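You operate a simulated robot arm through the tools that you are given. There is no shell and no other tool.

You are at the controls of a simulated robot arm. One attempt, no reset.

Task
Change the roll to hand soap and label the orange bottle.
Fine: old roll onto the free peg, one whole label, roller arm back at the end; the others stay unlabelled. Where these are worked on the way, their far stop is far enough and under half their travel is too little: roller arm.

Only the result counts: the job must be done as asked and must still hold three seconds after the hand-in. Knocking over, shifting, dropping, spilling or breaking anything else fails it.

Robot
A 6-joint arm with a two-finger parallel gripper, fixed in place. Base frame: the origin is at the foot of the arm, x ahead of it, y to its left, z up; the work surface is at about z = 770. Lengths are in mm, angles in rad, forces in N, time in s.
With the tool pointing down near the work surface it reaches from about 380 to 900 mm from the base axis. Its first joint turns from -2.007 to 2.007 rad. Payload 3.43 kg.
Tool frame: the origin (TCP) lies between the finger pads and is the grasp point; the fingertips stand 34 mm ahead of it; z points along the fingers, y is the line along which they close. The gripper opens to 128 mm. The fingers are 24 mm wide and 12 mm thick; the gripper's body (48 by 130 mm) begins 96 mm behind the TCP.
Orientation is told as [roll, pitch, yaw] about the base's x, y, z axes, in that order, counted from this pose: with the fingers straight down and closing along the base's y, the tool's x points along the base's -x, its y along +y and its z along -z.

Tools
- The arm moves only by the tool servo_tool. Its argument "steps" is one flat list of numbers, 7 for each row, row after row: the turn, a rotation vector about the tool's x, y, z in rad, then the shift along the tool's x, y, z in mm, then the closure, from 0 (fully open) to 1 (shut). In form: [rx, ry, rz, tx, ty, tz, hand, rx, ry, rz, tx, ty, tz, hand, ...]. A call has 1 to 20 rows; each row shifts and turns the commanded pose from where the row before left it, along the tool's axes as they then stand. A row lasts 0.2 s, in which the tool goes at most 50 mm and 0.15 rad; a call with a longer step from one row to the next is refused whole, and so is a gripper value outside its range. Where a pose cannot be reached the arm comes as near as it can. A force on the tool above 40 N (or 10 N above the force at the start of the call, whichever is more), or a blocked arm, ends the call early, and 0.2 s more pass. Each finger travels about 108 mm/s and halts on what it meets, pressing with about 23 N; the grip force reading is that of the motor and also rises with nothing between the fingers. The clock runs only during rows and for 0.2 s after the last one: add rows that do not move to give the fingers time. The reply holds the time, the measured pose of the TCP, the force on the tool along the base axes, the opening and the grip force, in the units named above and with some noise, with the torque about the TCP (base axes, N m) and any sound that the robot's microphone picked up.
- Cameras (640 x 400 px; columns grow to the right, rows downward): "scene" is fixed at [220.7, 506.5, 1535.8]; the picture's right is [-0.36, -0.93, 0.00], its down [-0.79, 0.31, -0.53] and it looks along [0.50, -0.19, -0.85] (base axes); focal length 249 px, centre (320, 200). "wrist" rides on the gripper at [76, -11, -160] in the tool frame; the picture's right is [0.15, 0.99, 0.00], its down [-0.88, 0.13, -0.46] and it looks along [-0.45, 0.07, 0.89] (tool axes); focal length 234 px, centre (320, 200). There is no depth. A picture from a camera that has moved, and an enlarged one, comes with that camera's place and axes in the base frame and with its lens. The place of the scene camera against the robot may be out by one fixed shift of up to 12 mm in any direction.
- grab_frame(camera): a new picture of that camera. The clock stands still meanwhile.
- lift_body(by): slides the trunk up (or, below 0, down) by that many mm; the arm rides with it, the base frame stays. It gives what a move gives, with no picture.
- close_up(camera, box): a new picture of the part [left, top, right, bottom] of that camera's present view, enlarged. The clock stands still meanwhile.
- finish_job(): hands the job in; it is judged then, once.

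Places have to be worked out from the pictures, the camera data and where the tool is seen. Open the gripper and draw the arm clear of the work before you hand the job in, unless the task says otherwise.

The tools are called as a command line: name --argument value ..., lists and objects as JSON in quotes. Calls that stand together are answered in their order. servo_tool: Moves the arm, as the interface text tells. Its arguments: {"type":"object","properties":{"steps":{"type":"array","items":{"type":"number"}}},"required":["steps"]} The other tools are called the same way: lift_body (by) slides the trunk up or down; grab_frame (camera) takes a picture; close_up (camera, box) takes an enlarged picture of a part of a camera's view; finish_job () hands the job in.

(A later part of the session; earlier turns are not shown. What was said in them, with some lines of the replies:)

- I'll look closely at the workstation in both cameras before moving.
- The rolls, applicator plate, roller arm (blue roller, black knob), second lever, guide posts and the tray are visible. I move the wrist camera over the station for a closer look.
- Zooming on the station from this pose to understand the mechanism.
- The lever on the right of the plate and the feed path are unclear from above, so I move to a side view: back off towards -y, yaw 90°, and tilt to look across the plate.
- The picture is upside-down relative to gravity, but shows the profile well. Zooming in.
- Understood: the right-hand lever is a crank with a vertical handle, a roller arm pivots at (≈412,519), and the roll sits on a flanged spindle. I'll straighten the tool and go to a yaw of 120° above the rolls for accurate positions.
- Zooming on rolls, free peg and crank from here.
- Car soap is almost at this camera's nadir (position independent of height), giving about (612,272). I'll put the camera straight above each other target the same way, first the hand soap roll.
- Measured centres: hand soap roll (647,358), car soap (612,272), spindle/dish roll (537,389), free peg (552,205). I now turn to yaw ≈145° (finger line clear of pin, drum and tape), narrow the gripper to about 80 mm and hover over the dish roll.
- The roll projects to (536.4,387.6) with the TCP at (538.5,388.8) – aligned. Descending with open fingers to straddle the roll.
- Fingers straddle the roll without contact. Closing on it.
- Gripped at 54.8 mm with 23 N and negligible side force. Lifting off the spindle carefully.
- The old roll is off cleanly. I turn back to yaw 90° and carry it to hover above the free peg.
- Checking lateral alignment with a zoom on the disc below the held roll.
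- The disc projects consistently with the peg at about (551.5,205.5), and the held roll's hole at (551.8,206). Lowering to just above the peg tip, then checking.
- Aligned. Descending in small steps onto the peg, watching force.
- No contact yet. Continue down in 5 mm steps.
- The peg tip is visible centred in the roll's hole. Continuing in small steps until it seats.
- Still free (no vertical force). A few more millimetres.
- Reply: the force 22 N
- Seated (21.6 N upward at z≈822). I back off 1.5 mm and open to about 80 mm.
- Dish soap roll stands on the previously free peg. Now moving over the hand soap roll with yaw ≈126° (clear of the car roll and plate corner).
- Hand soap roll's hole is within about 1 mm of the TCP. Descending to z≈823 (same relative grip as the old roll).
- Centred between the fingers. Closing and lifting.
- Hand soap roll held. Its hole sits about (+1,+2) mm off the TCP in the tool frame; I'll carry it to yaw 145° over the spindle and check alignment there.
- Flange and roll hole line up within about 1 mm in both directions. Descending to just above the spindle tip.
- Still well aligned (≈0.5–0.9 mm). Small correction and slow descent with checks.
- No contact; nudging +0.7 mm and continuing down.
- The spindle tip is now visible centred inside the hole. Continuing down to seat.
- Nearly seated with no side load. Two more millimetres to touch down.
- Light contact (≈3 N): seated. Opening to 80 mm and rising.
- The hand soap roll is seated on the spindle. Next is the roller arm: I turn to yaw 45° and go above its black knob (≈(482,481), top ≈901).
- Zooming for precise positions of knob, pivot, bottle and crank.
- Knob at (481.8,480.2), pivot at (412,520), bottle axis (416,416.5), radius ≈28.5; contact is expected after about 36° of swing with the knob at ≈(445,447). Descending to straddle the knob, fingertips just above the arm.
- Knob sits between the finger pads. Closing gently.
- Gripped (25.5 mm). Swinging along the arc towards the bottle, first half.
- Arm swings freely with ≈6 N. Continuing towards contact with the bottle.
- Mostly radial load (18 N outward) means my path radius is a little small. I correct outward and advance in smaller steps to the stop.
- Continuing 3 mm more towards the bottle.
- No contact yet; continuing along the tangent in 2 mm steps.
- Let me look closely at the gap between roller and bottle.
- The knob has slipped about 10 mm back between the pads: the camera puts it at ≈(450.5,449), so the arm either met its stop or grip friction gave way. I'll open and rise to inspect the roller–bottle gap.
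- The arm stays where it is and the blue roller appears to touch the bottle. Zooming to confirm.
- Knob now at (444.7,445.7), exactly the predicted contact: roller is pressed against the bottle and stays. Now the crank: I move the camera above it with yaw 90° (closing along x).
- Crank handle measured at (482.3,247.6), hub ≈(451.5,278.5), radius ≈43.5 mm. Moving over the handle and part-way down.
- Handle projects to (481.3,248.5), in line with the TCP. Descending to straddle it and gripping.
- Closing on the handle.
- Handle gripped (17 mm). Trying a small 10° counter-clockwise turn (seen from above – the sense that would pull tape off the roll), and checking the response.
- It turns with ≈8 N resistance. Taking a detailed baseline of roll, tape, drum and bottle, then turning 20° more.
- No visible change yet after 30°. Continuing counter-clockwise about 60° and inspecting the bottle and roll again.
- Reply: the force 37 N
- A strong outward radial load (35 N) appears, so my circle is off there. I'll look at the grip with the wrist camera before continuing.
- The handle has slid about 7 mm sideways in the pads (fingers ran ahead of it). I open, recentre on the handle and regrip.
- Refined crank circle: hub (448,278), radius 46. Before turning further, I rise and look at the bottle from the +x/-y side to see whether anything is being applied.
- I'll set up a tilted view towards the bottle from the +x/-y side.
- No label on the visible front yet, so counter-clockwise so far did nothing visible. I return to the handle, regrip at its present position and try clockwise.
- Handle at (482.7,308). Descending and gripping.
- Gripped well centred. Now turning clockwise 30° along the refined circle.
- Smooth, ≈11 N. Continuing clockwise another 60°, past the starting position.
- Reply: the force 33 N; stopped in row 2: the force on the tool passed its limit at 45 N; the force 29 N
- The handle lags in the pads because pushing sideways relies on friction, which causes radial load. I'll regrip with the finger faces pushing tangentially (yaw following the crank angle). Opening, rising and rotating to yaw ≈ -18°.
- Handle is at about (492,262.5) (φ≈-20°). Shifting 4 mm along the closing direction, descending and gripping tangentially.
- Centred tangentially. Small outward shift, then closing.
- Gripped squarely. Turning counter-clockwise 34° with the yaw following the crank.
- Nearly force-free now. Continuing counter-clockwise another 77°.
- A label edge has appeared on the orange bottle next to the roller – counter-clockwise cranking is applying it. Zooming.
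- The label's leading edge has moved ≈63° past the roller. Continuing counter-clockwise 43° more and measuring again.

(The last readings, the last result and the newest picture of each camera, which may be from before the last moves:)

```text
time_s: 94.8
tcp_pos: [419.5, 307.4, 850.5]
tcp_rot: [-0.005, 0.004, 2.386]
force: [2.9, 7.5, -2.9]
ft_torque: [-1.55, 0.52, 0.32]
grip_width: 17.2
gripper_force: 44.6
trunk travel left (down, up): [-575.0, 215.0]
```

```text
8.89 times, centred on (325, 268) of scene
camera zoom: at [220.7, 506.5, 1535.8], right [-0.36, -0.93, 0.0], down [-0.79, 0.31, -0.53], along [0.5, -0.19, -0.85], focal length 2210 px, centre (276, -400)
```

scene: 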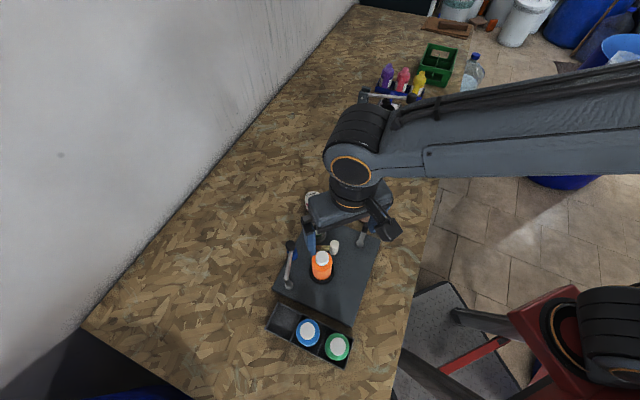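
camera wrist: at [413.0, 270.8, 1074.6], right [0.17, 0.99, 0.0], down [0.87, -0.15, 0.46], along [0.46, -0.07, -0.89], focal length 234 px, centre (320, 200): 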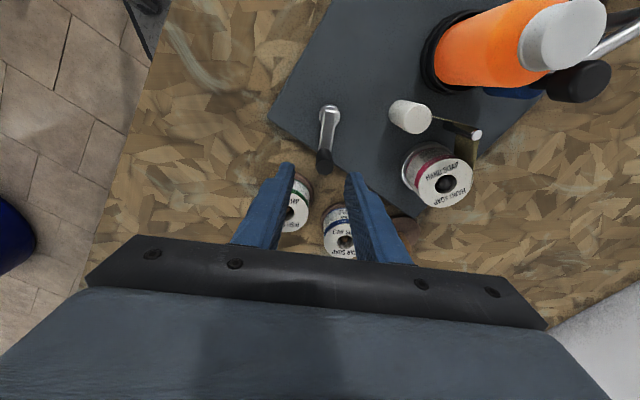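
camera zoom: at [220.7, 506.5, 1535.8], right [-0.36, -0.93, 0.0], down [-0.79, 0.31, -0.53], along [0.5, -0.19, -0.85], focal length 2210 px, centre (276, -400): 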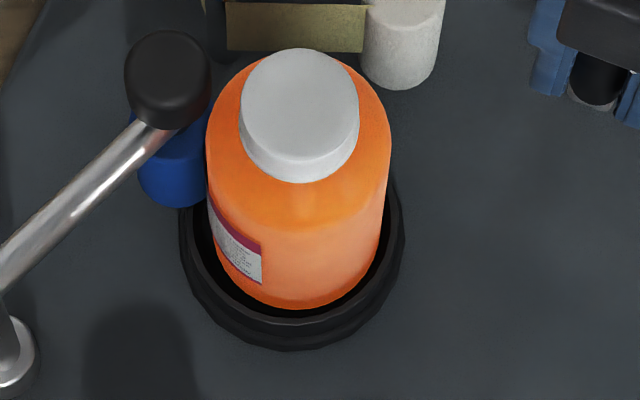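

Leading edge is now ≈85° past the roller (about 0.48° of label per degree of crank). The wrist yaw is near its comfortable end, so I regrip: open, rise, and turn half a turn back.

servo_tool --steps '[0, 0, 0, 0, 0, 0, 0.8, 0, 0, 0, 0, 0, 0, 0.65, 0, 0, 0, 0, 0, 0, 0.65, 0, 0, 0, 0, 0, -35, 0.65, 0, 0, 0, 0, 0, -35, 0.65, 0, 0, 0.15, 0, 0, 0, 0.65, 0, 0, 0.15, 0, 0, 0, 0.65, 0, 0, 0.15, 0, 0, 0, 0.65, 0, 0, 0.15, 0, 0, 0, 0.65, 0, 0, 0.15, 0, 0, 0, 0.65, 0, 0, 0.15, 0, 0, 0, 0.65, 0, 0, 0.15, 0, 0, 0, 0.65, 0, 0, 0.15, 0, 0, 0, 0.65, 0, 0, 0.15, 0, 0, 0, 0.65, 0, 0, 0.15, 0, 0, 0, 0.65]'

servo_tool --steps '[0, 0, 0.15, 0, 0, 0, 0.65, 0, 0, 0.15, 0, 0, 0, 0.65, 0, 0, 0.15, 0, 0, 0, 0.65, 0, 0, 0.15, 0, 0, 0, 0.65, 0, 0, 0.15, 0, 0, 0, 0.65, 0, 0, 0.15, 0, 0, 0, 0.65, 0, 0, 0.15, 0, 0, 0, 0.65, 0, 0, 0.15, 0, 0, 0, 0.65, 0, 0, 0.15, 0, 0, 0, 0.65, 0, 0, 0.15, 0, 0, 0, 0.65, 0, 0, 0.1416, 0, 0, 0, 0.65, 0, 0, 0, 0, 0, 0, 0.65]'

close_up --camera "wrist" --box '[230, 90, 410, 250]'

close_up --camera "scene" --box '[290, 200, 400, 290]'

```text
time_s: 98.0
tcp_pos: [418.1, 305.5, 919.4]
tcp_rot: [-0.004, -0.005, 0.883]
force: [0.5, 1.0, -0.4]
ft_torque: [-0.01, 0.01, 0.02]
grip_width: 44.8
gripper_force: 0.0
trunk travel left (down, up): [-575.0, 215.0]
```

```text
time_s: 100.7
tcp_pos: [418.5, 305.8, 920.7]
tcp_rot: [0.007, -0.004, -0.758]
force: [-0.4, 0.0, 0.2]
ft_torque: [0.02, 0.01, -0.02]
grip_width: 44.8
gripper_force: 0.0
trunk travel left (down, up): [-575.0, 215.0]
```

```text
2.50 times, centred on (320, 170) of wrist
camera zoom: at [353.7, 350.0, 1078.3], right [0.57, 0.82, 0.01], down [0.73, -0.51, 0.46], along [0.38, -0.26, -0.89], focal length 585 px, centre (320, 275)
```

zoom: 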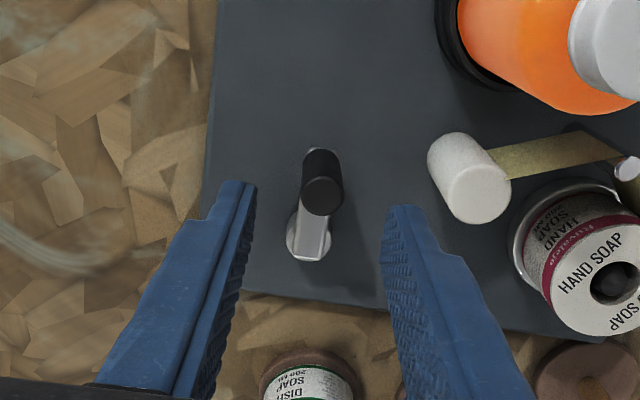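

```text
4.44 times, centred on (345, 245) of scene
camera zoom: at [220.7, 506.5, 1535.8], right [-0.36, -0.93, 0.0], down [-0.79, 0.31, -0.53], along [0.5, -0.19, -0.85], focal length 1105 px, centre (209, 0)
```

zoom: 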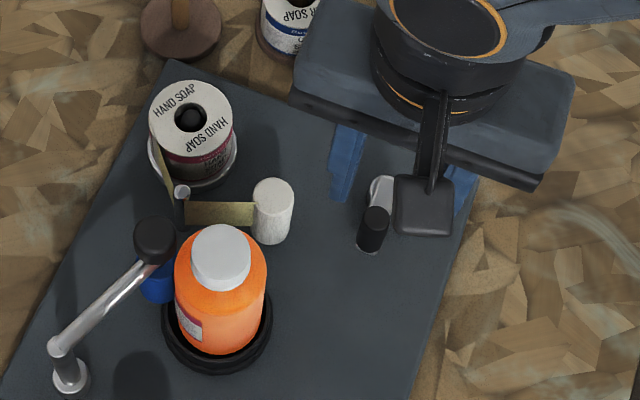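

Handle is centred between the fingers. Descending 70 mm and gripping.

servo_tool --steps '[0, 0, 0, -1, 0, 25, 0.65, 0, 0, 0, 0, 0, 25, 0.65, 0, 0, 0, 0, 0, 20, 0.65, 0, 0, 0, 0, 0, 0, 0.75, 0, 0, 0, 0, 0, 0, 0.85, 0, 0, 0, 0, 0, 0, 0.95, 0, 0, 0, 0, 0, 0, 0.95, 0, 0, 0, 0, 0, 0, 0.95]'

close_up --camera "wrist" --box '[230, 90, 410, 250]'

```text
time_s: 102.5
tcp_pos: [419.0, 305.4, 850.2]
tcp_rot: [0.005, -0.004, -0.756]
force: [1.6, 0.3, 0.4]
ft_torque: [-0.98, 0.85, 0.06]
grip_width: 17.0
gripper_force: 45.2
trunk travel left (down, up): [-575.0, 215.0]
```

```text
2.50 times, centred on (320, 170) of wrist
camera zoom: at [354.8, 349.1, 1008.4], right [0.57, 0.82, 0.01], down [0.73, -0.51, 0.46], along [0.38, -0.26, -0.89], focal length 585 px, centre (320, 275)
```

zoom: 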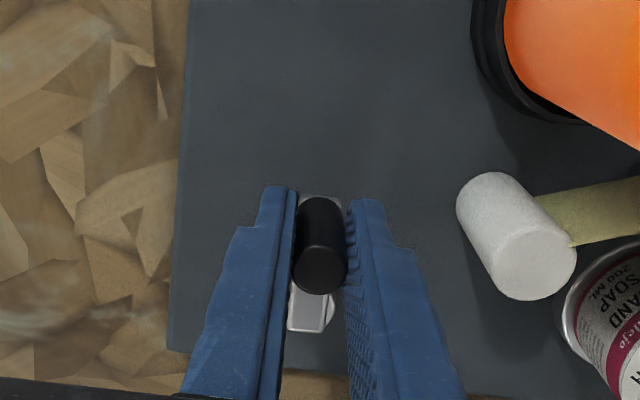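

Gripped. Continuing counter-clockwise 34° (now along -ty), then checking the label.

servo_tool --steps '[0, 0, -0.15, 0, 0, 0, 0.95, 0, 0, 0, 0.5, -6.8, 0, 0.95, 0, 0, -0.15, 0, 0, 0, 0.95, 0, 0, 0, 0.5, -6.8, 0, 0.95, 0, 0, -0.15, 0, 0, 0, 0.95, 0, 0, 0, 0.5, -6.8, 0, 0.95, 0, 0, -0.15, 0, 0, 0, 0.95, 0, 0, 0, 0.5, -6.8, 0, 0.95, 0, 0, 0, 0, 0, 0, 0.95]'

close_up --camera "wrist" --box '[230, 90, 410, 250]'

close_up --camera "scene" --box '[305, 245, 345, 290]'

```text
time_s: 104.5
tcp_pos: [407.5, 282.2, 849.4]
tcp_rot: [0.005, -0.008, -0.153]
force: [1.1, 8.0, -5.5]
ft_torque: [-1.45, -0.75, 0.31]
grip_width: 16.7
gripper_force: 45.3
trunk travel left (down, up): [-575.0, 215.0]
```

```text
2.50 times, centred on (320, 170) of wrist
camera zoom: at [329.5, 282.8, 1008.0], right [0.01, 1.0, 0.0], down [0.89, -0.01, 0.46], along [0.46, 0.0, -0.89], focal length 585 px, centre (320, 275)
```

zoom: 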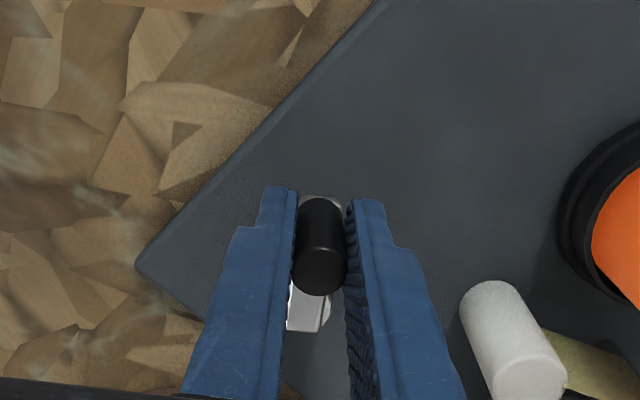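

```text
8.89 times, centred on (325, 268) of scene
camera zoom: at [220.7, 506.5, 1535.8], right [-0.36, -0.93, 0.0], down [-0.79, 0.31, -0.53], along [0.5, -0.19, -0.85], focal length 2210 px, centre (276, -400)
```

zoom: 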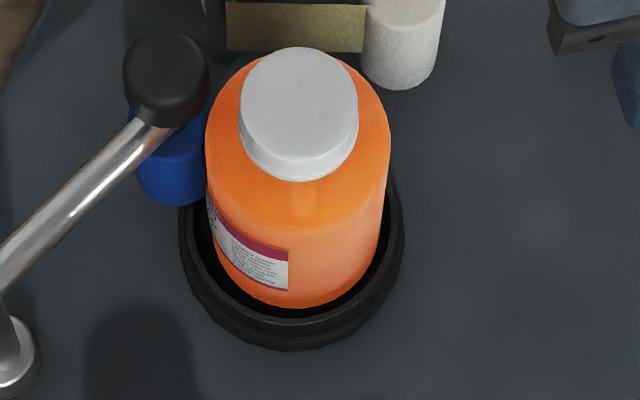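

Growing steadily (≈102° applied). Another 43°.

servo_tool --steps '[0, 0, -0.15, 0, 0, 0, 0.95, 0, 0, 0, 0.5, -6.8, 0, 0.95, 0, 0, -0.15, 0, 0, 0, 0.95, 0, 0, 0, 0.5, -6.8, 0, 0.95, 0, 0, -0.15, 0, 0, 0, 0.95, 0, 0, 0, 0.5, -6.8, 0, 0.95, 0, 0, -0.15, 0, 0, 0, 0.95, 0, 0, 0, 0.5, -6.8, 0, 0.95, 0, 0, -0.15, 0, 0, 0, 0.95, 0, 0, 0, 0.5, -6.8, 0, 0.95, 0, 0, 0, 0, 0, 0, 0.95]'

close_up --camera "wrist" --box '[230, 90, 410, 250]'

close_up --camera "scene" --box '[305, 245, 345, 290]'

```text
time_s: 106.8
tcp_pos: [413.8, 249.6, 849.2]
tcp_rot: [-0.002, -0.008, 0.595]
force: [-6.8, 6.7, -3.1]
ft_torque: [0.77, 0.6, 0.42]
grip_width: 16.9
gripper_force: 45.0
trunk travel left (down, up): [-575.0, 215.0]
```

```text
2.50 times, centred on (320, 170) of wrist
camera zoom: at [356.2, 197.5, 1008.1], right [-0.68, 0.74, 0.0], down [0.65, 0.6, 0.46], along [0.34, 0.31, -0.89], focal length 585 px, centre (320, 275)
```

zoom: 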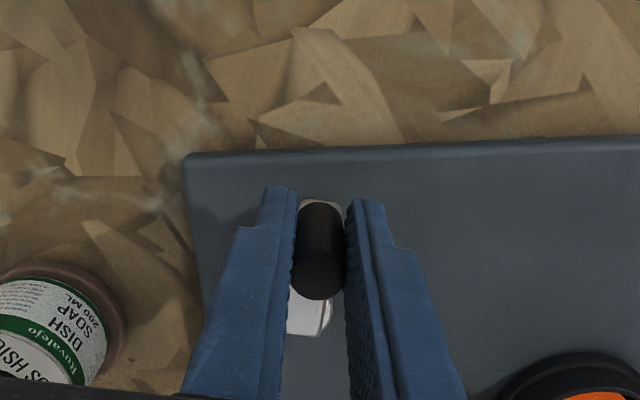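

```text
8.89 times, centred on (325, 268) of scene
camera zoom: at [220.7, 506.5, 1535.8], right [-0.36, -0.93, 0.0], down [-0.79, 0.31, -0.53], along [0.5, -0.19, -0.85], focal length 2210 px, centre (276, -400)
```

zoom: 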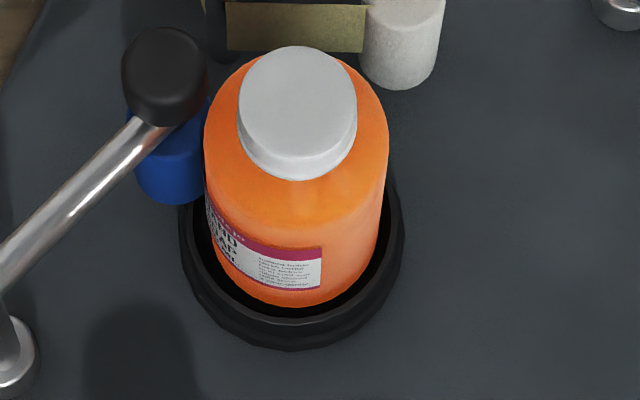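

"HAND SOAP" text now shows; ≈124° of label applied after ≈260° of net crank, and the label's centre suggests a whole label ≈ 165–170°, i.e. one full crank turn. Continuing 52°, then inspecting.

servo_tool --steps '[0, 0, -0.15, 0, 0, 0, 0.95, 0, 0, 0, 0.5, -6.8, 0, 0.95, 0, 0, -0.15, 0, 0, 0, 0.95, 0, 0, 0, 0.5, -6.8, 0, 0.95, 0, 0, -0.15, 0, 0, 0, 0.95, 0, 0, 0, 0.5, -6.8, 0, 0.95, 0, 0, -0.15, 0, 0, 0, 0.95, 0, 0, 0, 0.5, -6.8, 0, 0.95, 0, 0, -0.15, 0, 0, 0, 0.95, 0, 0, 0, 0.5, -6.8, 0, 0.95, 0, 0, -0.15, 0, 0, 0, 0.95, 0, 0, 0, 0.5, -6.8, 0, 0.95, 0, 0, 0, 0, 0, 0, 0.95]'

close_up --camera "wrist" --box '[230, 90, 410, 250]'

close_up --camera "scene" --box '[305, 245, 345, 290]'

close_up --camera "scene" --box '[290, 200, 400, 290]'

```text
time_s: 109.7
tcp_pos: [449.1, 229.5, 849.5]
tcp_rot: [-0.004, -0.001, 1.496]
force: [-4.6, 0.4, -2.3]
ft_torque: [-0.74, 1.52, 0.18]
grip_width: 17.2
gripper_force: 44.6
trunk travel left (down, up): [-575.0, 215.0]
```

```text
2.50 times, centred on (320, 170) of wrist
camera zoom: at [452.1, 152.6, 1008.7], right [-1.0, -0.07, -0.01], down [-0.07, 0.89, 0.46], along [-0.03, 0.46, -0.89], focal length 585 px, centre (320, 275)
```

zoom: 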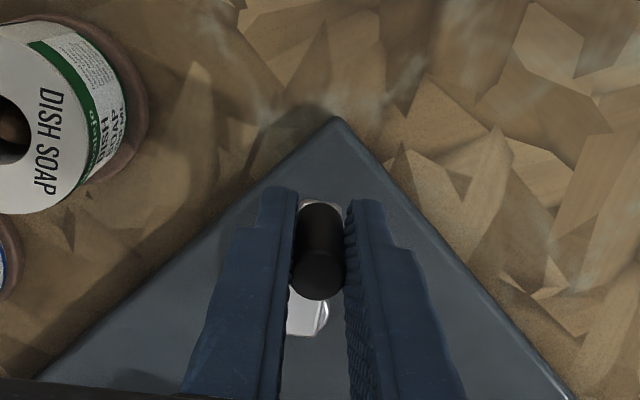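

```text
8.89 times, centred on (325, 268) of scene
camera zoom: at [220.7, 506.5, 1535.8], right [-0.36, -0.93, 0.0], down [-0.79, 0.31, -0.53], along [0.5, -0.19, -0.85], focal length 2210 px, centre (276, -400)
```

zoom: 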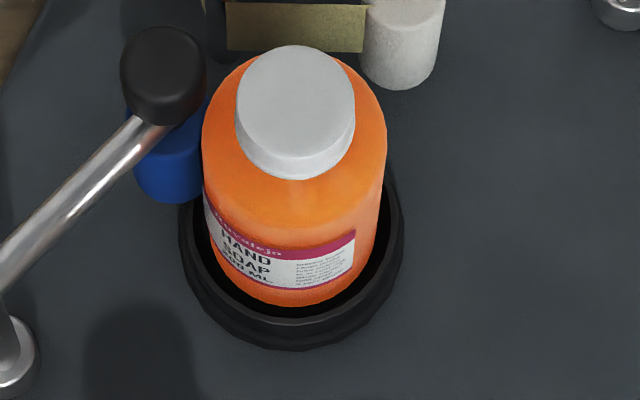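

```text
4.44 times, centred on (345, 245) of scene
camera zoom: at [220.7, 506.5, 1535.8], right [-0.36, -0.93, 0.0], down [-0.79, 0.31, -0.53], along [0.5, -0.19, -0.85], focal length 1105 px, centre (209, 0)
```

zoom: 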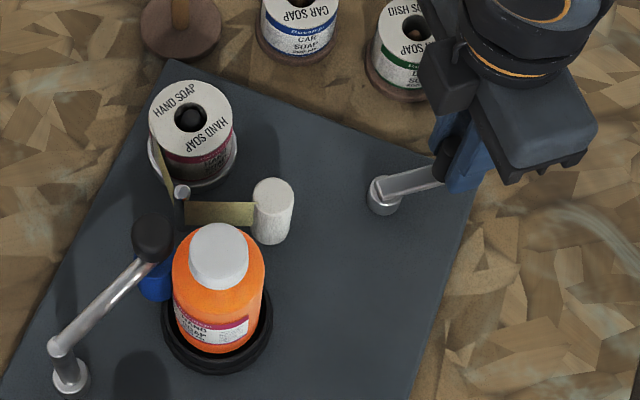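

About 315° of net crank; by my estimate the label body is nearly or just complete, with a gap to the next label following. I release and look at the bottle from the roller side to see the trailing edge before going further.

servo_tool --steps '[0, 0, 0, 0, 0, 0, 0.8, 0, 0, 0, 0, 0, 0, 0.65, 0, 0, 0, 0, 0, 0, 0.65, 0, 0, 0, 0, 0, -40, 0.65, 0, 0, 0, 0, 0, -45, 0.65, 0, 0, 0, 0, 0, -45, 0.65, 0, 0, 0.145, 0, 0, 0, 0.65, 0, 0, 0.145, 0, 0, 0, 0.65, 0, 0, 0.145, 0, 0, 0, 0.65, 0, 0, 0.145, 0, 0, 0, 0.65, 0, 0, 0.145, 0, 0, 0, 0.65, 0, 0, 0.145, 0, 0, 0, 0.65, 0, 0, 0.145, 0, 0, 0, 0.65, 0, 0, 0.145, 0, 0, 0, 0.65, 0, 0, 0.145, 0, 0, 0, 0.65, 0, 0, 0.145, 0, 0, 0, 0.65, 0, 0, 0.145, 0, 0, 0, 0.65]'

servo_tool --steps '[0, 0, 0.15, 0, 0, 0, 0.65, 0, 0, 0.15, 0, 0, 0, 0.65, 0, 0, 0.15, 0, 0, 0, 0.65, 0, 0, 0.15, 0, 0, 0, 0.65, 0, 0, 0.15, 0, 0, 0, 0.65, 0, 0, 0.15, 0, 0, 0, 0.65, 0, 0, 0.15, 0, 0, 0, 0.65, 0, 0, 0.15, 0, 0, 0, 0.65, 0, 0, 0, 0, 0, 0, 0.65]'

close_up --camera "scene" --box '[290, 200, 400, 290]'

```text
time_s: 113.2
tcp_pos: [448.0, 229.1, 978.4]
tcp_rot: [0.002, -0.005, -0.106]
force: [0.1, -0.3, 0.7]
ft_torque: [0.01, -0.02, -0.03]
grip_width: 44.9
gripper_force: 0.1
trunk travel left (down, up): [-575.0, 215.0]
```

```text
time_s: 115.2
tcp_pos: [448.1, 229.3, 979.9]
tcp_rot: [0.006, 0.001, -1.303]
force: [-0.5, -0.3, 0.0]
ft_torque: [0.0, 0.0, -0.02]
grip_width: 44.9
gripper_force: 0.2
trunk travel left (down, up): [-575.0, 215.0]
```

```text
4.44 times, centred on (345, 245) of scene
camera zoom: at [220.7, 506.5, 1535.8], right [-0.36, -0.93, 0.0], down [-0.79, 0.31, -0.53], along [0.5, -0.19, -0.85], focal length 1105 px, centre (209, 0)
```

zoom: 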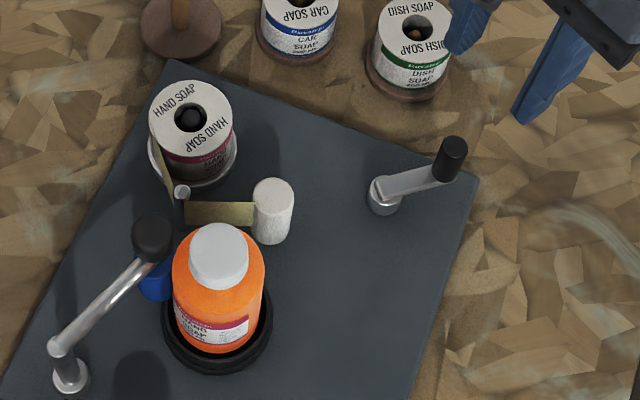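

Moving the camera round to the +y side of the bottle, high above everything.

servo_tool --steps '[0, 0, 0, 43.3, 3, 0, 0.65, 0, 0, 0, 43.3, 3, 0, 0.65, 0, 0, 0, 43.3, 3, 0, 0.65, 0, 0, 0, 43.3, 3, 0, 0.65, 0, 0, 0, 43.3, 3, 0, 0.65, 0, 0, 0, 43.3, 3, 0, 0.65, 0, -0.15, 0, 0, 0, 0, 0.65, 0, -0.15, 0, 0, 0, 0, 0.65, 0, -0.1, 0, 0, 0, 0, 0.65, 0, 0, 0, 0, 0, 0, 0.65]'

grab_frame --camera "wrist"

```text
time_s: 117.5
tcp_pos: [397.0, 484.4, 980.4]
tcp_rot: [0.008, -0.4, -1.307]
force: [-0.3, 0.3, -0.1]
ft_torque: [0.01, 0.01, -0.02]
grip_width: 44.7
gripper_force: 0.0
trunk travel left (down, up): [-575.0, 215.0]
```

```text
taken
camera wrist: at [349.2, 608.4, 1096.5], right [0.92, 0.39, -0.05], down [0.29, -0.58, 0.76], along [0.27, -0.72, -0.64], focal length 234 px, centre (320, 200)
```

wrist: 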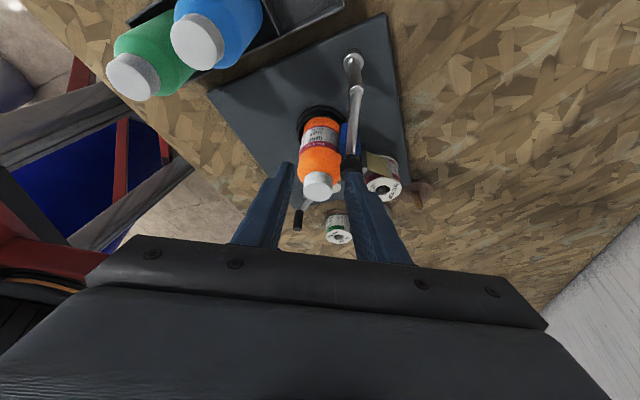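

close_up --camera "wrist" --box '[285, 95, 375, 205]'

close_up --camera "wrist" --box '[295, 105, 360, 165]'

```text
3.64 times, centred on (330, 150) of wrist
camera zoom: at [349.2, 608.4, 1096.5], right [0.92, 0.39, -0.05], down [0.29, -0.58, 0.76], along [0.27, -0.72, -0.64], focal length 852 px, centre (284, 382)
```

zoom: 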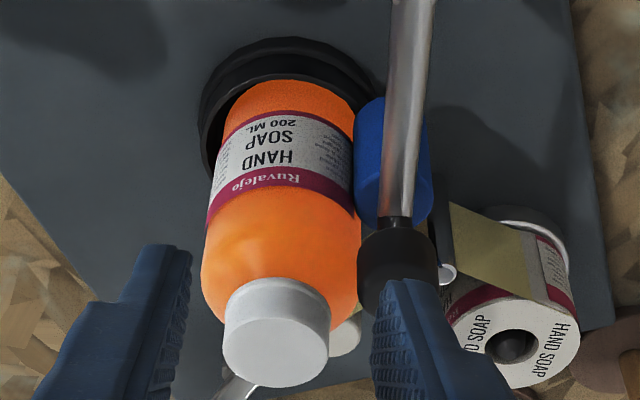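

```text
6.67 times, centred on (328, 135) of wrist
camera zoom: at [349.2, 608.4, 1096.5], right [0.92, 0.39, -0.05], down [0.29, -0.58, 0.76], along [0.27, -0.72, -0.64], focal length 1561 px, centre (270, 633)
```

zoom: 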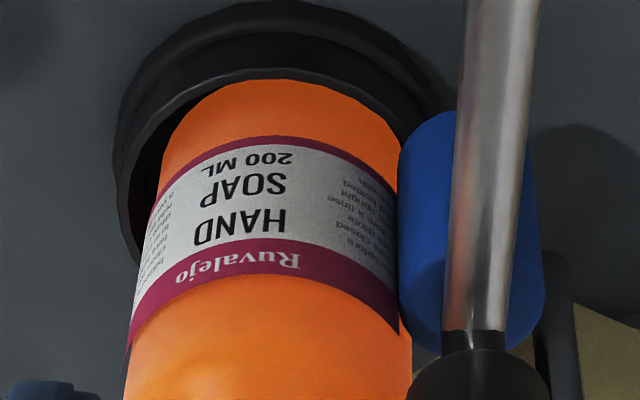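

The trailing small-print block reaches right to the roller, so the trailing edge is just about at the roller – slightly more crank is needed. Returning to the handle (now gripping with yaw ≈ -90°).

servo_tool --steps '[0, 0.15, 0, 0, 0, 0, 0.65, 0, 0.15, 0, 0, 0, 0, 0.65, 0, 0.1, 0, 0, 0, 0, 0.65, 0, 0, 0, -43.3, -3.05, 0, 0.65, 0, 0, 0, -43.3, -3.05, 0, 0.65, 0, 0, 0, -43.3, -3.05, 0, 0.65, 0, 0, 0, -43.3, -3.05, 0, 0.65, 0, 0, 0, -43.3, -3.05, 0, 0.65, 0, 0, 0, -43.3, -3.05, 0, 0.65, 0, 0, 0.134, 0, 0, 0, 0.65, 0, 0, 0.134, 0, 0, 0, 0.65, 0, 0, 0, 0, 0, 35, 0.65, 0, 0, 0, 0, 0, 25, 0.65, 0, 0, 0, 0, 0, 0, 0.65]'

close_up --camera "wrist" --box '[230, 90, 410, 250]'

```text
time_s: 120.5
tcp_pos: [447.6, 228.9, 920.1]
tcp_rot: [0.006, 0.001, -1.568]
force: [0.6, 0.5, -0.1]
ft_torque: [0.01, 0.0, 0.0]
grip_width: 44.6
gripper_force: 0.1
trunk travel left (down, up): [-575.0, 215.0]
```

```text
2.50 times, centred on (320, 170) of wrist
camera zoom: at [435.5, 304.9, 1078.8], right [0.99, 0.15, 0.01], down [0.13, -0.88, 0.45], along [0.07, -0.45, -0.89], focal length 585 px, centre (320, 275)
```

zoom: 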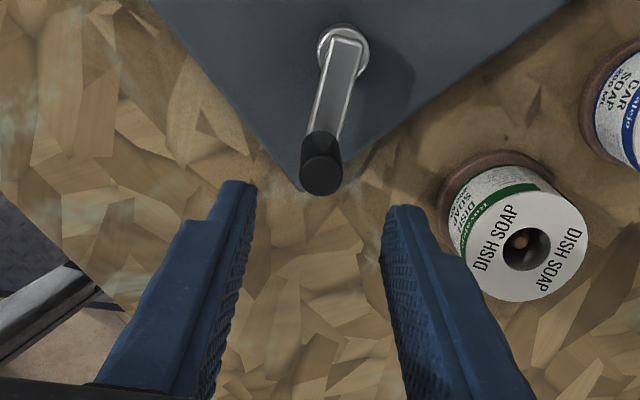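

Handle centred. Descending, gripping, and turning 26° more counter-clockwise (to ≈340° net).

servo_tool --steps '[0, 0, 0, 2, 0, 25, 0.65, 0, 0, 0, 0, 0, 25, 0.65, 0, 0, 0, 0, 0, 20, 0.65, 0, 0, 0, 0, 0, 0, 0.75, 0, 0, 0, 0, 0, 0, 0.85, 0, 0, 0, 0, 0, 0, 0.95, 0, 0, 0, 0, 0, 0, 0.95, 0, 0, 0, 0, 0, 0, 0.95]'

servo_tool --steps '[0, 0, -0.15, 0, 0, 0, 0.95, 0, 0, 0, -0.5, 6.8, 0, 0.95, 0, 0, -0.15, 0, 0, 0, 0.95, 0, 0, 0, -0.5, 6.8, 0, 0.95, 0, 0, -0.15, 0, 0, 0, 0.95, 0, 0, 0, -0.5, 6.8, 0, 0.95, 0, 0, 0, 0, 0, 0, 0.95]'

close_up --camera "wrist" --box '[230, 90, 410, 250]'

close_up --camera "scene" --box '[305, 245, 345, 290]'

```text
time_s: 122.2
tcp_pos: [448.7, 231.5, 849.9]
tcp_rot: [0.008, 0.0, -1.57]
force: [1.8, -0.6, -1.8]
ft_torque: [-0.16, 1.24, -0.09]
grip_width: 17.1
gripper_force: 45.1
trunk travel left (down, up): [-575.0, 215.0]
```

```text
time_s: 123.8
tcp_pos: [468.3, 235.6, 849.4]
tcp_rot: [0.007, -0.001, -1.119]
force: [0.0, -3.0, 9.8]
ft_torque: [-1.25, 1.06, 0.02]
grip_width: 17.4
gripper_force: 44.5
trunk travel left (down, up): [-575.0, 215.0]
```

```text
2.50 times, centred on (320, 170) of wrist
camera zoom: at [423.9, 298.4, 1008.8], right [0.83, 0.56, 0.01], down [0.5, -0.74, 0.46], along [0.26, -0.37, -0.89], focal length 585 px, centre (320, 275)
```

zoom: 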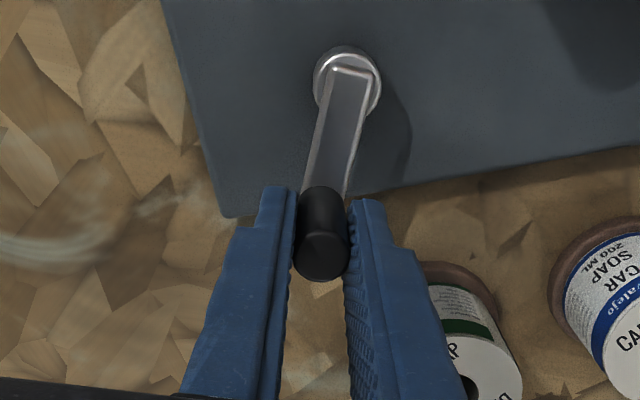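

```text
8.89 times, centred on (325, 268) of scene
camera zoom: at [220.7, 506.5, 1535.8], right [-0.36, -0.93, 0.0], down [-0.79, 0.31, -0.53], along [0.5, -0.19, -0.85], focal length 2210 px, centre (276, -400)
```

zoom: 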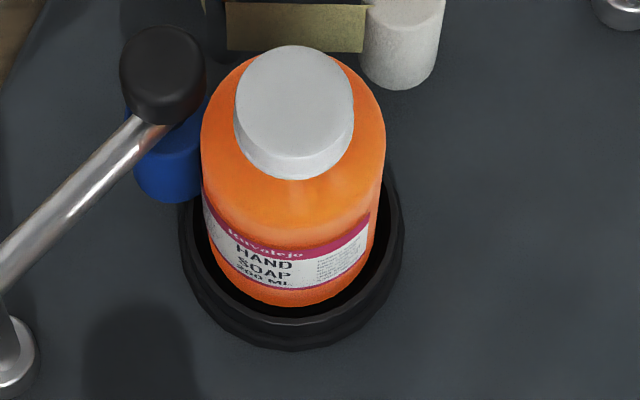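

Leading edge ≈212°, text centre ≈139°, so the trailing edge should now be ≈20° clear of the roller. Releasing the handle and checking from the +y side.

servo_tool --steps '[0, 0, 0, 0, 0, 0, 0.8, 0, 0, 0, 0, 0, 0, 0.65, 0, 0, 0, 0, 0, 0, 0.65, 0, 0, 0, 0, 0, -45, 0.65, 0, 0, 0, 0, 0, -45, 0.65, 0, 0, 0, 0, 0, -42, 0.65, 0, 0, 0.093, 0, 0, 0, 0.65, 0, 0, 0.093, 0, 0, 0, 0.65, 0, 0, 0, 43.6, 0, 0, 0.65, 0, 0, 0, 43.6, 0, 0, 0.65, 0, 0, 0, 43.6, 0, 0, 0.65, 0, 0, 0, 43.6, 0, 0, 0.65, 0, 0, 0, 43.6, 0, 0, 0.65, 0, 0, 0, 43.6, 0, 0, 0.65, 0, -0.15, 0, 0, 0, 0, 0.65, 0, -0.15, 0, 0, 0, 0, 0.65, 0, -0.1, 0, 0, 0, 0, 0.65, 0, 0, 0, 0, 0, 0, 0.65]'

grab_frame --camera "wrist"

close_up --camera "wrist" --box '[285, 95, 375, 205]'

```text
time_s: 127.7
tcp_pos: [398.1, 488.1, 982.1]
tcp_rot: [0.008, -0.402, -1.308]
force: [0.8, -0.5, 0.0]
ft_torque: [0.03, 0.01, 0.0]
grip_width: 44.6
gripper_force: 0.0
trunk travel left (down, up): [-575.0, 215.0]
```

```text
taken
camera wrist: at [352.8, 612.3, 1098.5], right [0.92, 0.39, -0.05], down [0.29, -0.58, 0.76], along [0.27, -0.72, -0.64], focal length 234 px, centre (320, 200)
```

wrist: 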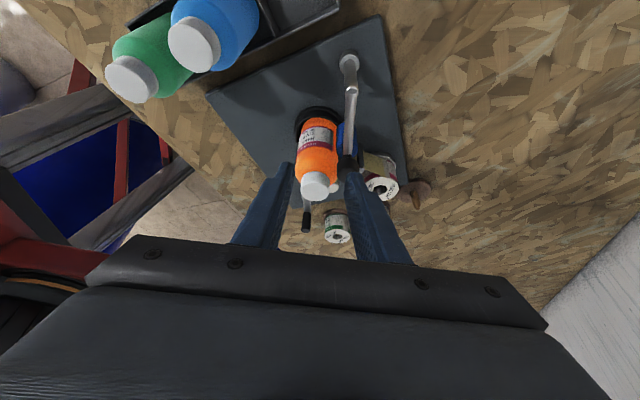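

```text
3.64 times, centred on (330, 150) of wrist
camera zoom: at [352.8, 612.3, 1098.5], right [0.92, 0.39, -0.05], down [0.29, -0.58, 0.76], along [0.27, -0.72, -0.64], focal length 852 px, centre (284, 382)
```

zoom: 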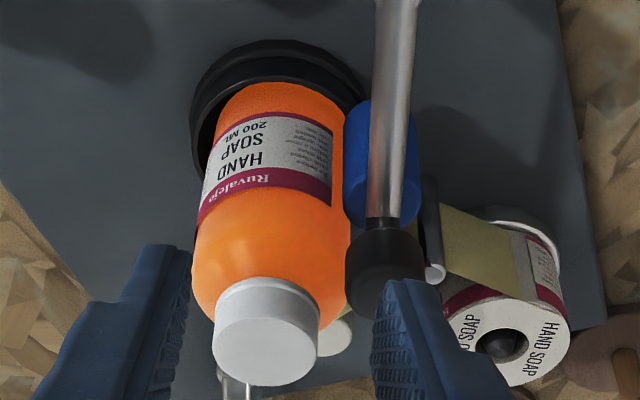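

The trailing edge is clear of the roller with an orange gap: one whole label is on. Now the roller arm goes back: straighten, turn to yaw 45°, and hover over the knob.

servo_tool --steps '[0, 0.15, 0, 0, 0, 0, 0.6, 0, 0.15, 0, 0, 0, 0, 0.6, 0, 0.102, 0, 0, 0, 0, 0.6, 0, 0, -0.1495, 0, 0, 0, 0.6, 0, 0, -0.1495, 0, 0, 0, 0.6, 0, 0, -0.1495, 0, 0, 0, 0.6, 0, 0, -0.1495, 0, 0, 0, 0.6, 0, 0, -0.1495, 0, 0, 0, 0.6, 0, 0, -0.1495, 0, 0, 0, 0.6, 0, 0, -0.1495, 0, 0, 0, 0.6, 0, 0, -0.1495, 0, 0, 0, 0.6, 0, 0, -0.1495, 0, 0, 0, 0.6, 0, 0, -0.1495, 0, 0, 0, 0.6, 0, 0, -0.1495, 0, 0, 0, 0.6, 0, 0, -0.1495, 0, 0, 0, 0.6, 0, 0, -0.1495, 0, 0, 0, 0.6, 0, 0, -0.1495, 0, 0, 0, 0.6, 0, 0, 0, 0, 0, 0, 0.6]'

servo_tool --steps '[0, 0, 0, -2, -31.5, 0, 0.6, 0, 0, 0, -2, -31.5, 0, 0.6, 0, 0, 0, 0, 0, 0, 0.6]'

close_up --camera "wrist" --box '[230, 90, 410, 250]'

```text
time_s: 131.4
tcp_pos: [399.2, 489.4, 981.6]
tcp_rot: [-0.002, -0.008, 0.79]
force: [-0.4, 0.0, 0.2]
ft_torque: [-0.03, -0.01, 0.0]
grip_width: 51.0
gripper_force: 0.0
trunk travel left (down, up): [-575.0, 215.0]
```

```text
time_s: 132.2
tcp_pos: [447.0, 444.9, 982.0]
tcp_rot: [-0.001, -0.007, 0.788]
force: [-0.5, 0.9, 0.0]
ft_torque: [0.01, 0.02, -0.01]
grip_width: 51.1
gripper_force: 0.1
trunk travel left (down, up): [-575.0, 215.0]
```

```text
2.50 times, centred on (320, 170) of wrist
camera zoom: at [399.9, 383.5, 1140.8], right [-0.8, 0.59, 0.0], down [0.53, 0.71, 0.46], along [0.28, 0.37, -0.89], focal length 585 px, centre (320, 275)
```

zoom: 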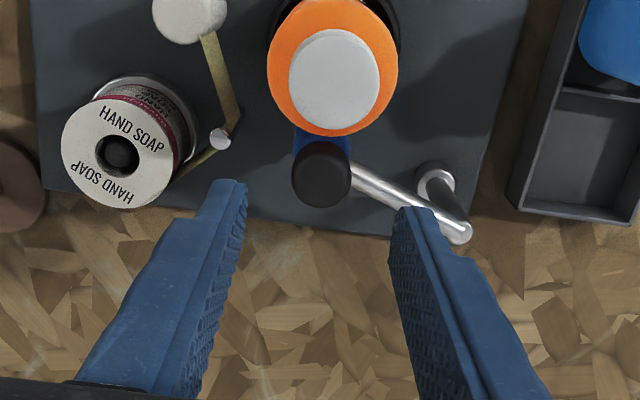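

Knob at ≈(446,446), right under the TCP. Descending and gripping as before.

servo_tool --steps '[0, 0, 0, 0, 1, 25, 0.6, 0, 0, 0, 0, 0, 25, 0.6, 0, 0, 0, 0, 0, 17, 0.6, 0, 0, 0, 0, 0, 0, 0.7, 0, 0, 0, 0, 0, 0, 0.8, 0, 0, 0, 0, 0, 0, 0.9, 0, 0, 0, 0, 0, 0, 0.9, 0, 0, 0, 0, 0, 0, 0.9]'

close_up --camera "wrist" --box '[230, 90, 410, 250]'

```text
time_s: 134.1
tcp_pos: [446.3, 446.1, 914.8]
tcp_rot: [-0.002, -0.007, 0.787]
force: [1.2, -2.8, -1.4]
ft_torque: [0.23, -0.2, -0.02]
grip_width: 25.7
gripper_force: 44.8
trunk travel left (down, up): [-575.0, 215.0]
```

```text
2.50 times, centred on (320, 170) of wrist
camera zoom: at [399.8, 384.3, 1073.1], right [-0.8, 0.59, 0.0], down [0.53, 0.71, 0.46], along [0.28, 0.37, -0.89], focal length 585 px, centre (320, 275)
```

zoom: 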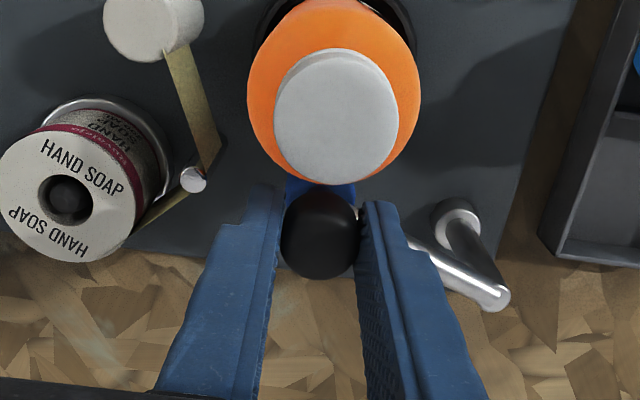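

Gripped (25.7 mm). Swinging the arm back along its arc, first half.

servo_tool --steps '[0, 0, 0, -7.57, -2.33, 0, 0.9, 0, 0, 0, -8.27, -1.77, 0, 0.9, 0, 0, 0, -8.41, -0.92, 0, 0.9, 0, 0, 0, 0, 0, 0, 0.9]'

servo_tool --steps '[0, 0, 0, -8.49, 0, 0, 0.9, 0, 0, 0, -8.41, 0.92, 0, 0.9, 0, 0, 0, 0, 0, 0, 0.9]'

close_up --camera "wrist" --box '[230, 50, 410, 250]'

close_up --camera "scene" --box '[260, 200, 380, 300]'

```text
time_s: 135.1
tcp_pos: [467.4, 460.8, 914.9]
tcp_rot: [-0.004, -0.005, 0.789]
force: [-0.4, -4.1, -7.4]
ft_torque: [-0.3, 0.43, 0.16]
grip_width: 25.3
gripper_force: 45.1
trunk travel left (down, up): [-575.0, 215.0]
```

```text
time_s: 135.8
tcp_pos: [479.1, 472.2, 915.3]
tcp_rot: [-0.003, -0.007, 0.787]
force: [2.6, -10.8, -12.8]
ft_torque: [-0.73, 0.57, 0.65]
grip_width: 25.3
gripper_force: 44.8
trunk travel left (down, up): [-575.0, 215.0]
```

```text
2.00 times, centred on (320, 150) of wrist
camera zoom: at [432.2, 410.6, 1073.5], right [-0.8, 0.59, 0.0], down [0.53, 0.72, 0.46], along [0.28, 0.37, -0.89], focal length 468 px, centre (320, 300)
```

zoom: 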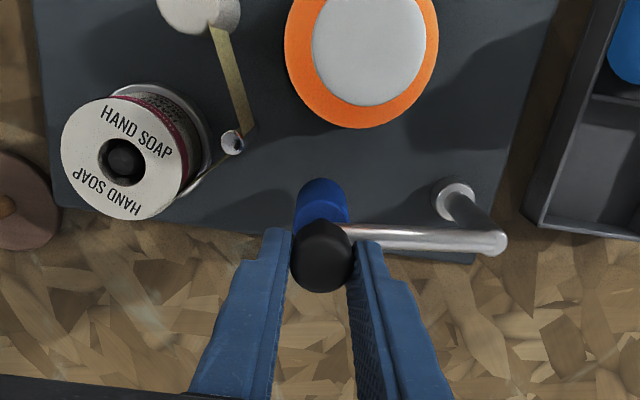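

```text
4.00 times, centred on (320, 250) of scene
camera zoom: at [220.7, 506.5, 1535.8], right [-0.36, -0.93, 0.0], down [-0.79, 0.31, -0.53], along [0.5, -0.19, -0.85], focal length 994 px, centre (320, 0)
```

zoom: 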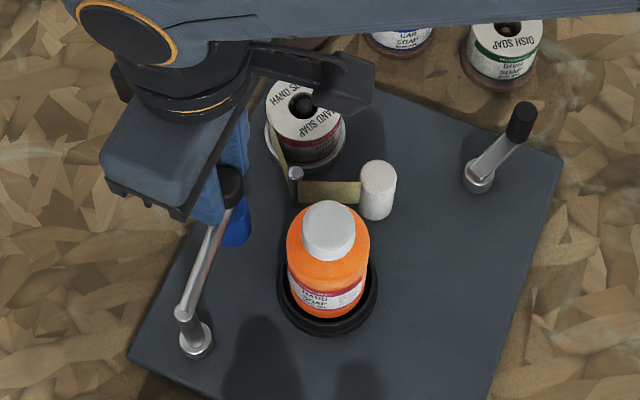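

Most of the way back. Finishing the last stretch to the home position, watching for the stop.

servo_tool --steps '[0, 0, 0, -4.3, 0.2, 0, 0.9, 0, 0, 0, -4.3, 0.5, 0, 0.9, 0, 0, 0, 0, 0, 0, 0.9]'

close_up --camera "scene" --box '[260, 200, 380, 300]'

close_up --camera "wrist" --box '[230, 50, 410, 250]'

```text
time_s: 136.7
tcp_pos: [485.0, 479.9, 915.5]
tcp_rot: [-0.002, -0.007, 0.787]
force: [6.2, -6.9, -18.2]
ft_torque: [0.17, -0.27, 0.4]
grip_width: 25.8
gripper_force: 45.2
trunk travel left (down, up): [-575.0, 215.0]
```

```text
4.00 times, centred on (320, 250) of scene
camera zoom: at [220.7, 506.5, 1535.8], right [-0.36, -0.93, 0.0], down [-0.79, 0.31, -0.53], along [0.5, -0.19, -0.85], focal length 994 px, centre (320, 0)
```

zoom: 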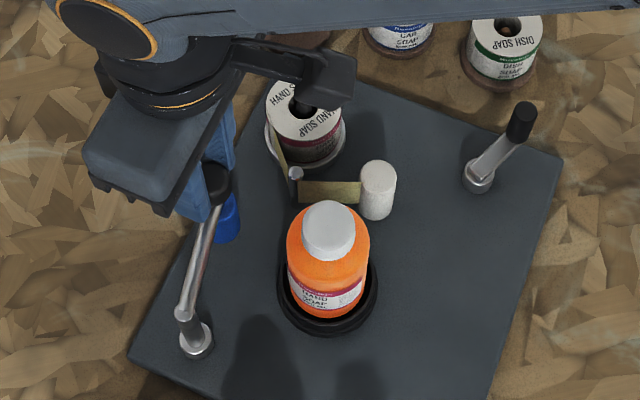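

```text
2.00 times, centred on (320, 150) of wrist
camera zoom: at [437.8, 418.1, 1073.6], right [-0.8, 0.59, 0.0], down [0.53, 0.71, 0.46], along [0.28, 0.37, -0.89], focal length 468 px, centre (320, 300)
```

zoom: 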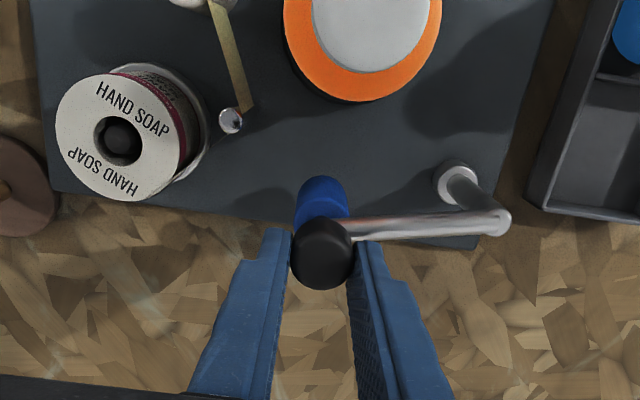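

The knob is lagging ≈8 mm in the pads (at ≈(479,474)). I recentre on it, regrip, and push the remaining few degrees.

servo_tool --steps '[0, 0, 0, 0, 0, 0, 0.75, 0, 0, 0, 0, 0, 0, 0.65, 0, 0, 0, 0, 0, 0, 0.65, 0, 0, 0, 4, 0, 0, 0.65, 0, 0, 0, 3.5, 0, 0, 0.65, 0, 0, 0, 0, 0, 0, 0.65]'

close_up --camera "wrist" --box '[230, 50, 410, 250]'

close_up --camera "scene" --box '[250, 200, 370, 300]'

```text
time_s: 138.1
tcp_pos: [479.3, 474.5, 915.7]
tcp_rot: [-0.002, -0.008, 0.789]
force: [0.3, -0.2, -0.6]
ft_torque: [-0.02, -0.01, 0.0]
grip_width: 44.8
gripper_force: 0.1
trunk travel left (down, up): [-575.0, 215.0]
```

```text
2.00 times, centred on (320, 150) of wrist
camera zoom: at [432.1, 412.2, 1074.0], right [-0.8, 0.59, 0.0], down [0.53, 0.71, 0.46], along [0.28, 0.37, -0.89], focal length 468 px, centre (320, 300)
```

zoom: 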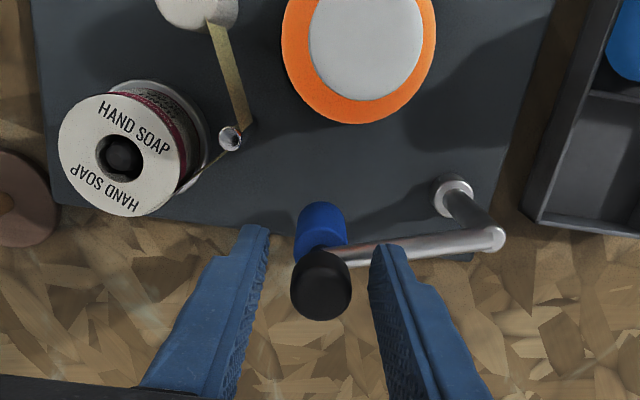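

```text
4.00 times, centred on (310, 250) of scene
camera zoom: at [220.7, 506.5, 1535.8], right [-0.36, -0.93, 0.0], down [-0.79, 0.31, -0.53], along [0.5, -0.19, -0.85], focal length 994 px, centre (360, 0)
```

zoom: 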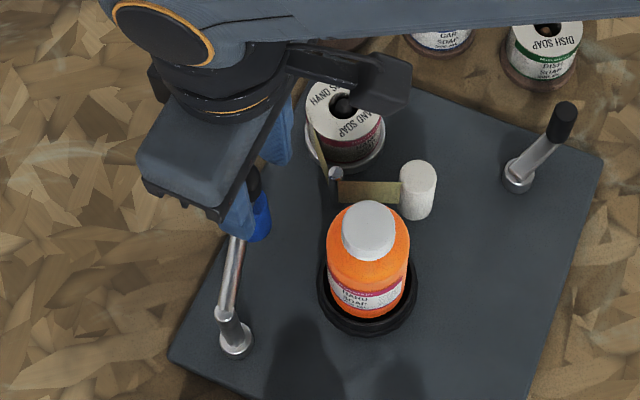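

The arm now appears at (482,479.5), its original place. I rise clear and compare with the initial view.

servo_tool --steps '[0, 0, 0, 0, 0, -30, 0.65, 0, 0, 0, 0, 0, -40, 0.65, 0, 0, 0, -30, 0, -10, 0.65, 0, 0, 0, -30, 0, 0, 0.65, 0, 0, 0, 0, 0, 0, 0.65]'

close_up --camera "scene" --box '[250, 200, 370, 300]'

grab_frame --camera "wrist"

close_up --camera "wrist" --box '[270, 20, 410, 190]'

```text
time_s: 139.2
tcp_pos: [520.0, 516.6, 995.6]
tcp_rot: [-0.002, -0.006, 0.789]
force: [-0.6, 0.5, -0.4]
ft_torque: [0.02, 0.02, 0.02]
grip_width: 44.7
gripper_force: 0.1
trunk travel left (down, up): [-575.0, 215.0]
```

```text
4.00 times, centred on (310, 250) of scene
camera zoom: at [220.7, 506.5, 1535.8], right [-0.36, -0.93, 0.0], down [-0.79, 0.31, -0.53], along [0.5, -0.19, -0.85], focal length 994 px, centre (360, 0)
```

zoom: 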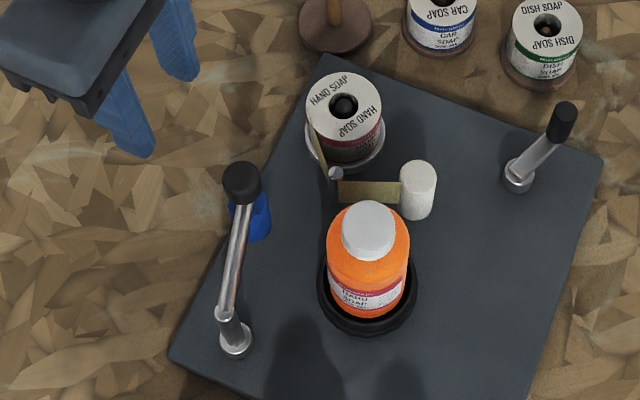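

```text
taken
camera wrist: at [474.1, 454.7, 1154.5], right [-0.8, 0.59, 0.0], down [0.53, 0.71, 0.46], along [0.28, 0.37, -0.89], focal length 234 px, centre (320, 200)
```

wrist: 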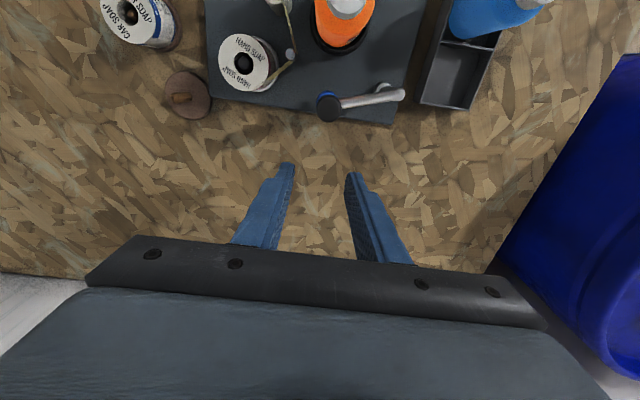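

```text
2.35 times, centred on (340, 105) of wrist
camera zoom: at [474.1, 454.7, 1154.5], right [-0.8, 0.59, 0.0], down [0.53, 0.71, 0.46], along [0.28, 0.37, -0.89], focal length 551 px, centre (273, 424)
```

zoom: 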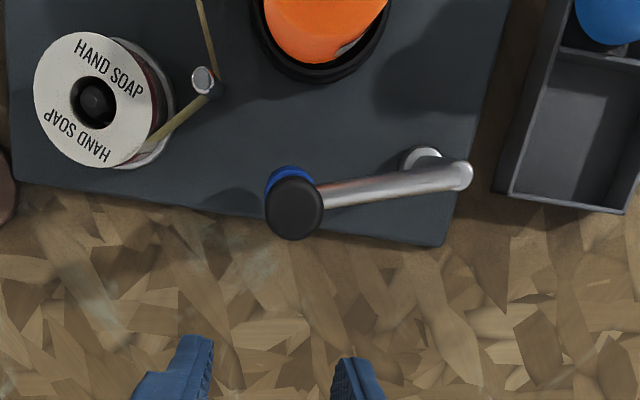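

The knob sits at exactly the same image position as at the start, so the arm is home. I open the gripper, draw well clear, and do a final check.

servo_tool --steps '[0, 0, 0, 0, 0, -45, 0.4, 0, 0, 0, 0, 0, -45, 0.2, 0, 0, 0, 0, 0, -45, 0, 0, 0, 0, -20, -40, -10, 0, 0, 0, 0, -20, -40, 0, 0, 0, 0, 0, -20, -40, 0, 0, 0, 0, 0, -20, -40, 0, 0, 0, 0, 0, 0, 0, 0, 0, 0, 0, 0, 0, 0, 0, 0]'

grab_frame --camera "scene"

close_up --camera "scene" --box '[280, 180, 400, 290]'

close_up --camera "scene" --box '[255, 270, 375, 370]'

grab_frame --camera "wrist"

```text
time_s: 141.2
tcp_pos: [687.7, 458.2, 1141.1]
tcp_rot: [0.0, -0.007, 0.789]
force: [0.9, 0.3, -0.2]
ft_torque: [-0.02, 0.04, 0.03]
grip_width: 128.1
gripper_force: 0.0
out of reach, approached as far as the arm can: row 7
trunk travel left (down, up): [-575.0, 215.0]
```

```text
taken
```

scene: 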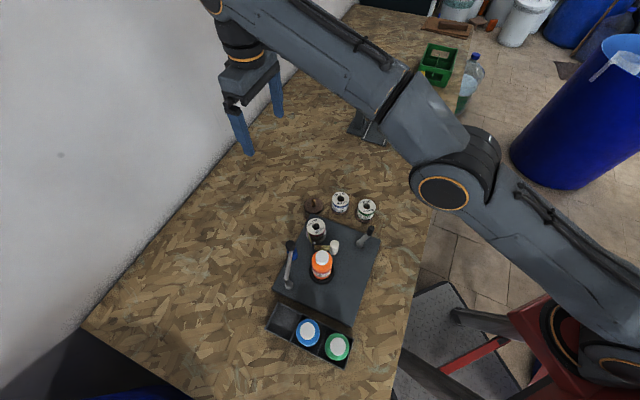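

```text
3.64 times, centred on (340, 235) of scene
camera zoom: at [220.7, 506.5, 1535.8], right [-0.36, -0.93, 0.0], down [-0.79, 0.31, -0.53], along [0.5, -0.19, -0.85], focal length 904 px, centre (247, 73)
```

zoom: 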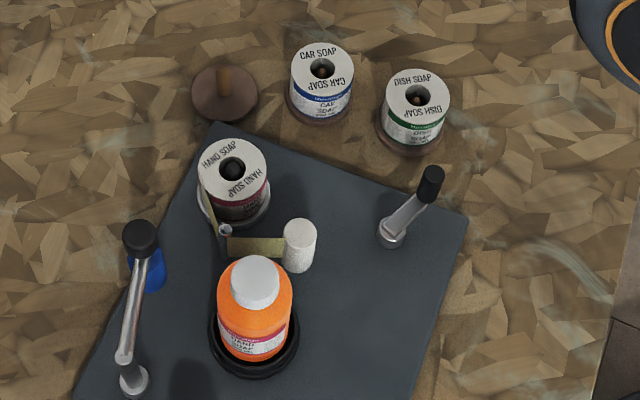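

```text
4.00 times, centred on (315, 320) of scene
camera zoom: at [220.7, 506.5, 1535.8], right [-0.36, -0.93, 0.0], down [-0.79, 0.31, -0.53], along [0.5, -0.19, -0.85], focal length 994 px, centre (340, -280)
```

zoom: 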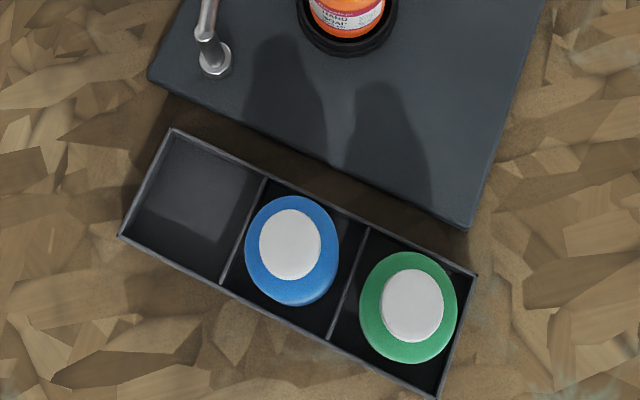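

```text
taken
camera wrist: at [639.9, 395.2, 1299.8], right [-0.8, 0.59, 0.0], down [0.53, 0.71, 0.46], along [0.28, 0.37, -0.89], focal length 234 px, centre (320, 200)
```

wrist: 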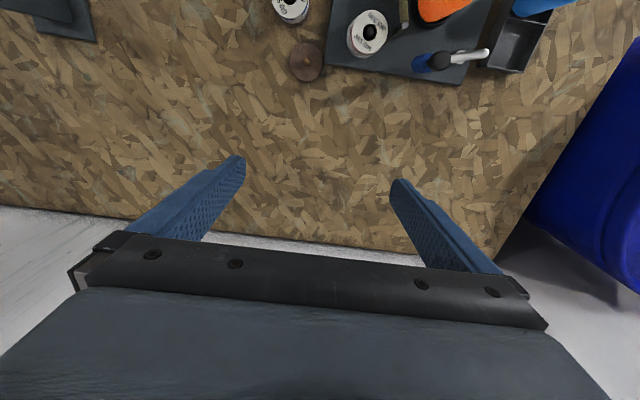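

Everything checks out. The hand soap roll is on the spindle and the dish soap roll is on the formerly free peg. The orange bottle carries one whole label, and the roller arm is back at its start position. The other bottles are untouched, and the gripper is open and clear. Handing in.

finish_job

```text
The job is handed in.
```

The job is handed in, and my last pictures show everything as asked. I haven't been told how it was judged.

- **Roll change:** the hand soap roll is on the spindle, and the old dish soap roll is on the peg that was free.
- **Label:** the orange bottle has one whole hand soap label. I stopped cranking once its trailing edge was clear of the roller. I first turned the crank counter-clockwise, then part of the way back while testing the direction. The label still came out as one piece.
- **Roller arm:** it was swung in until the roller met the bottle, then returned. Its knob sits at the same spot in the picture as at the start.
- **Everything else:** the blue and green bottles are still in their tray without labels. The car soap roll was not touched. The crank handle is about 20° short of a full turn from where it started.

The gripper is open and drawn clear of the work.
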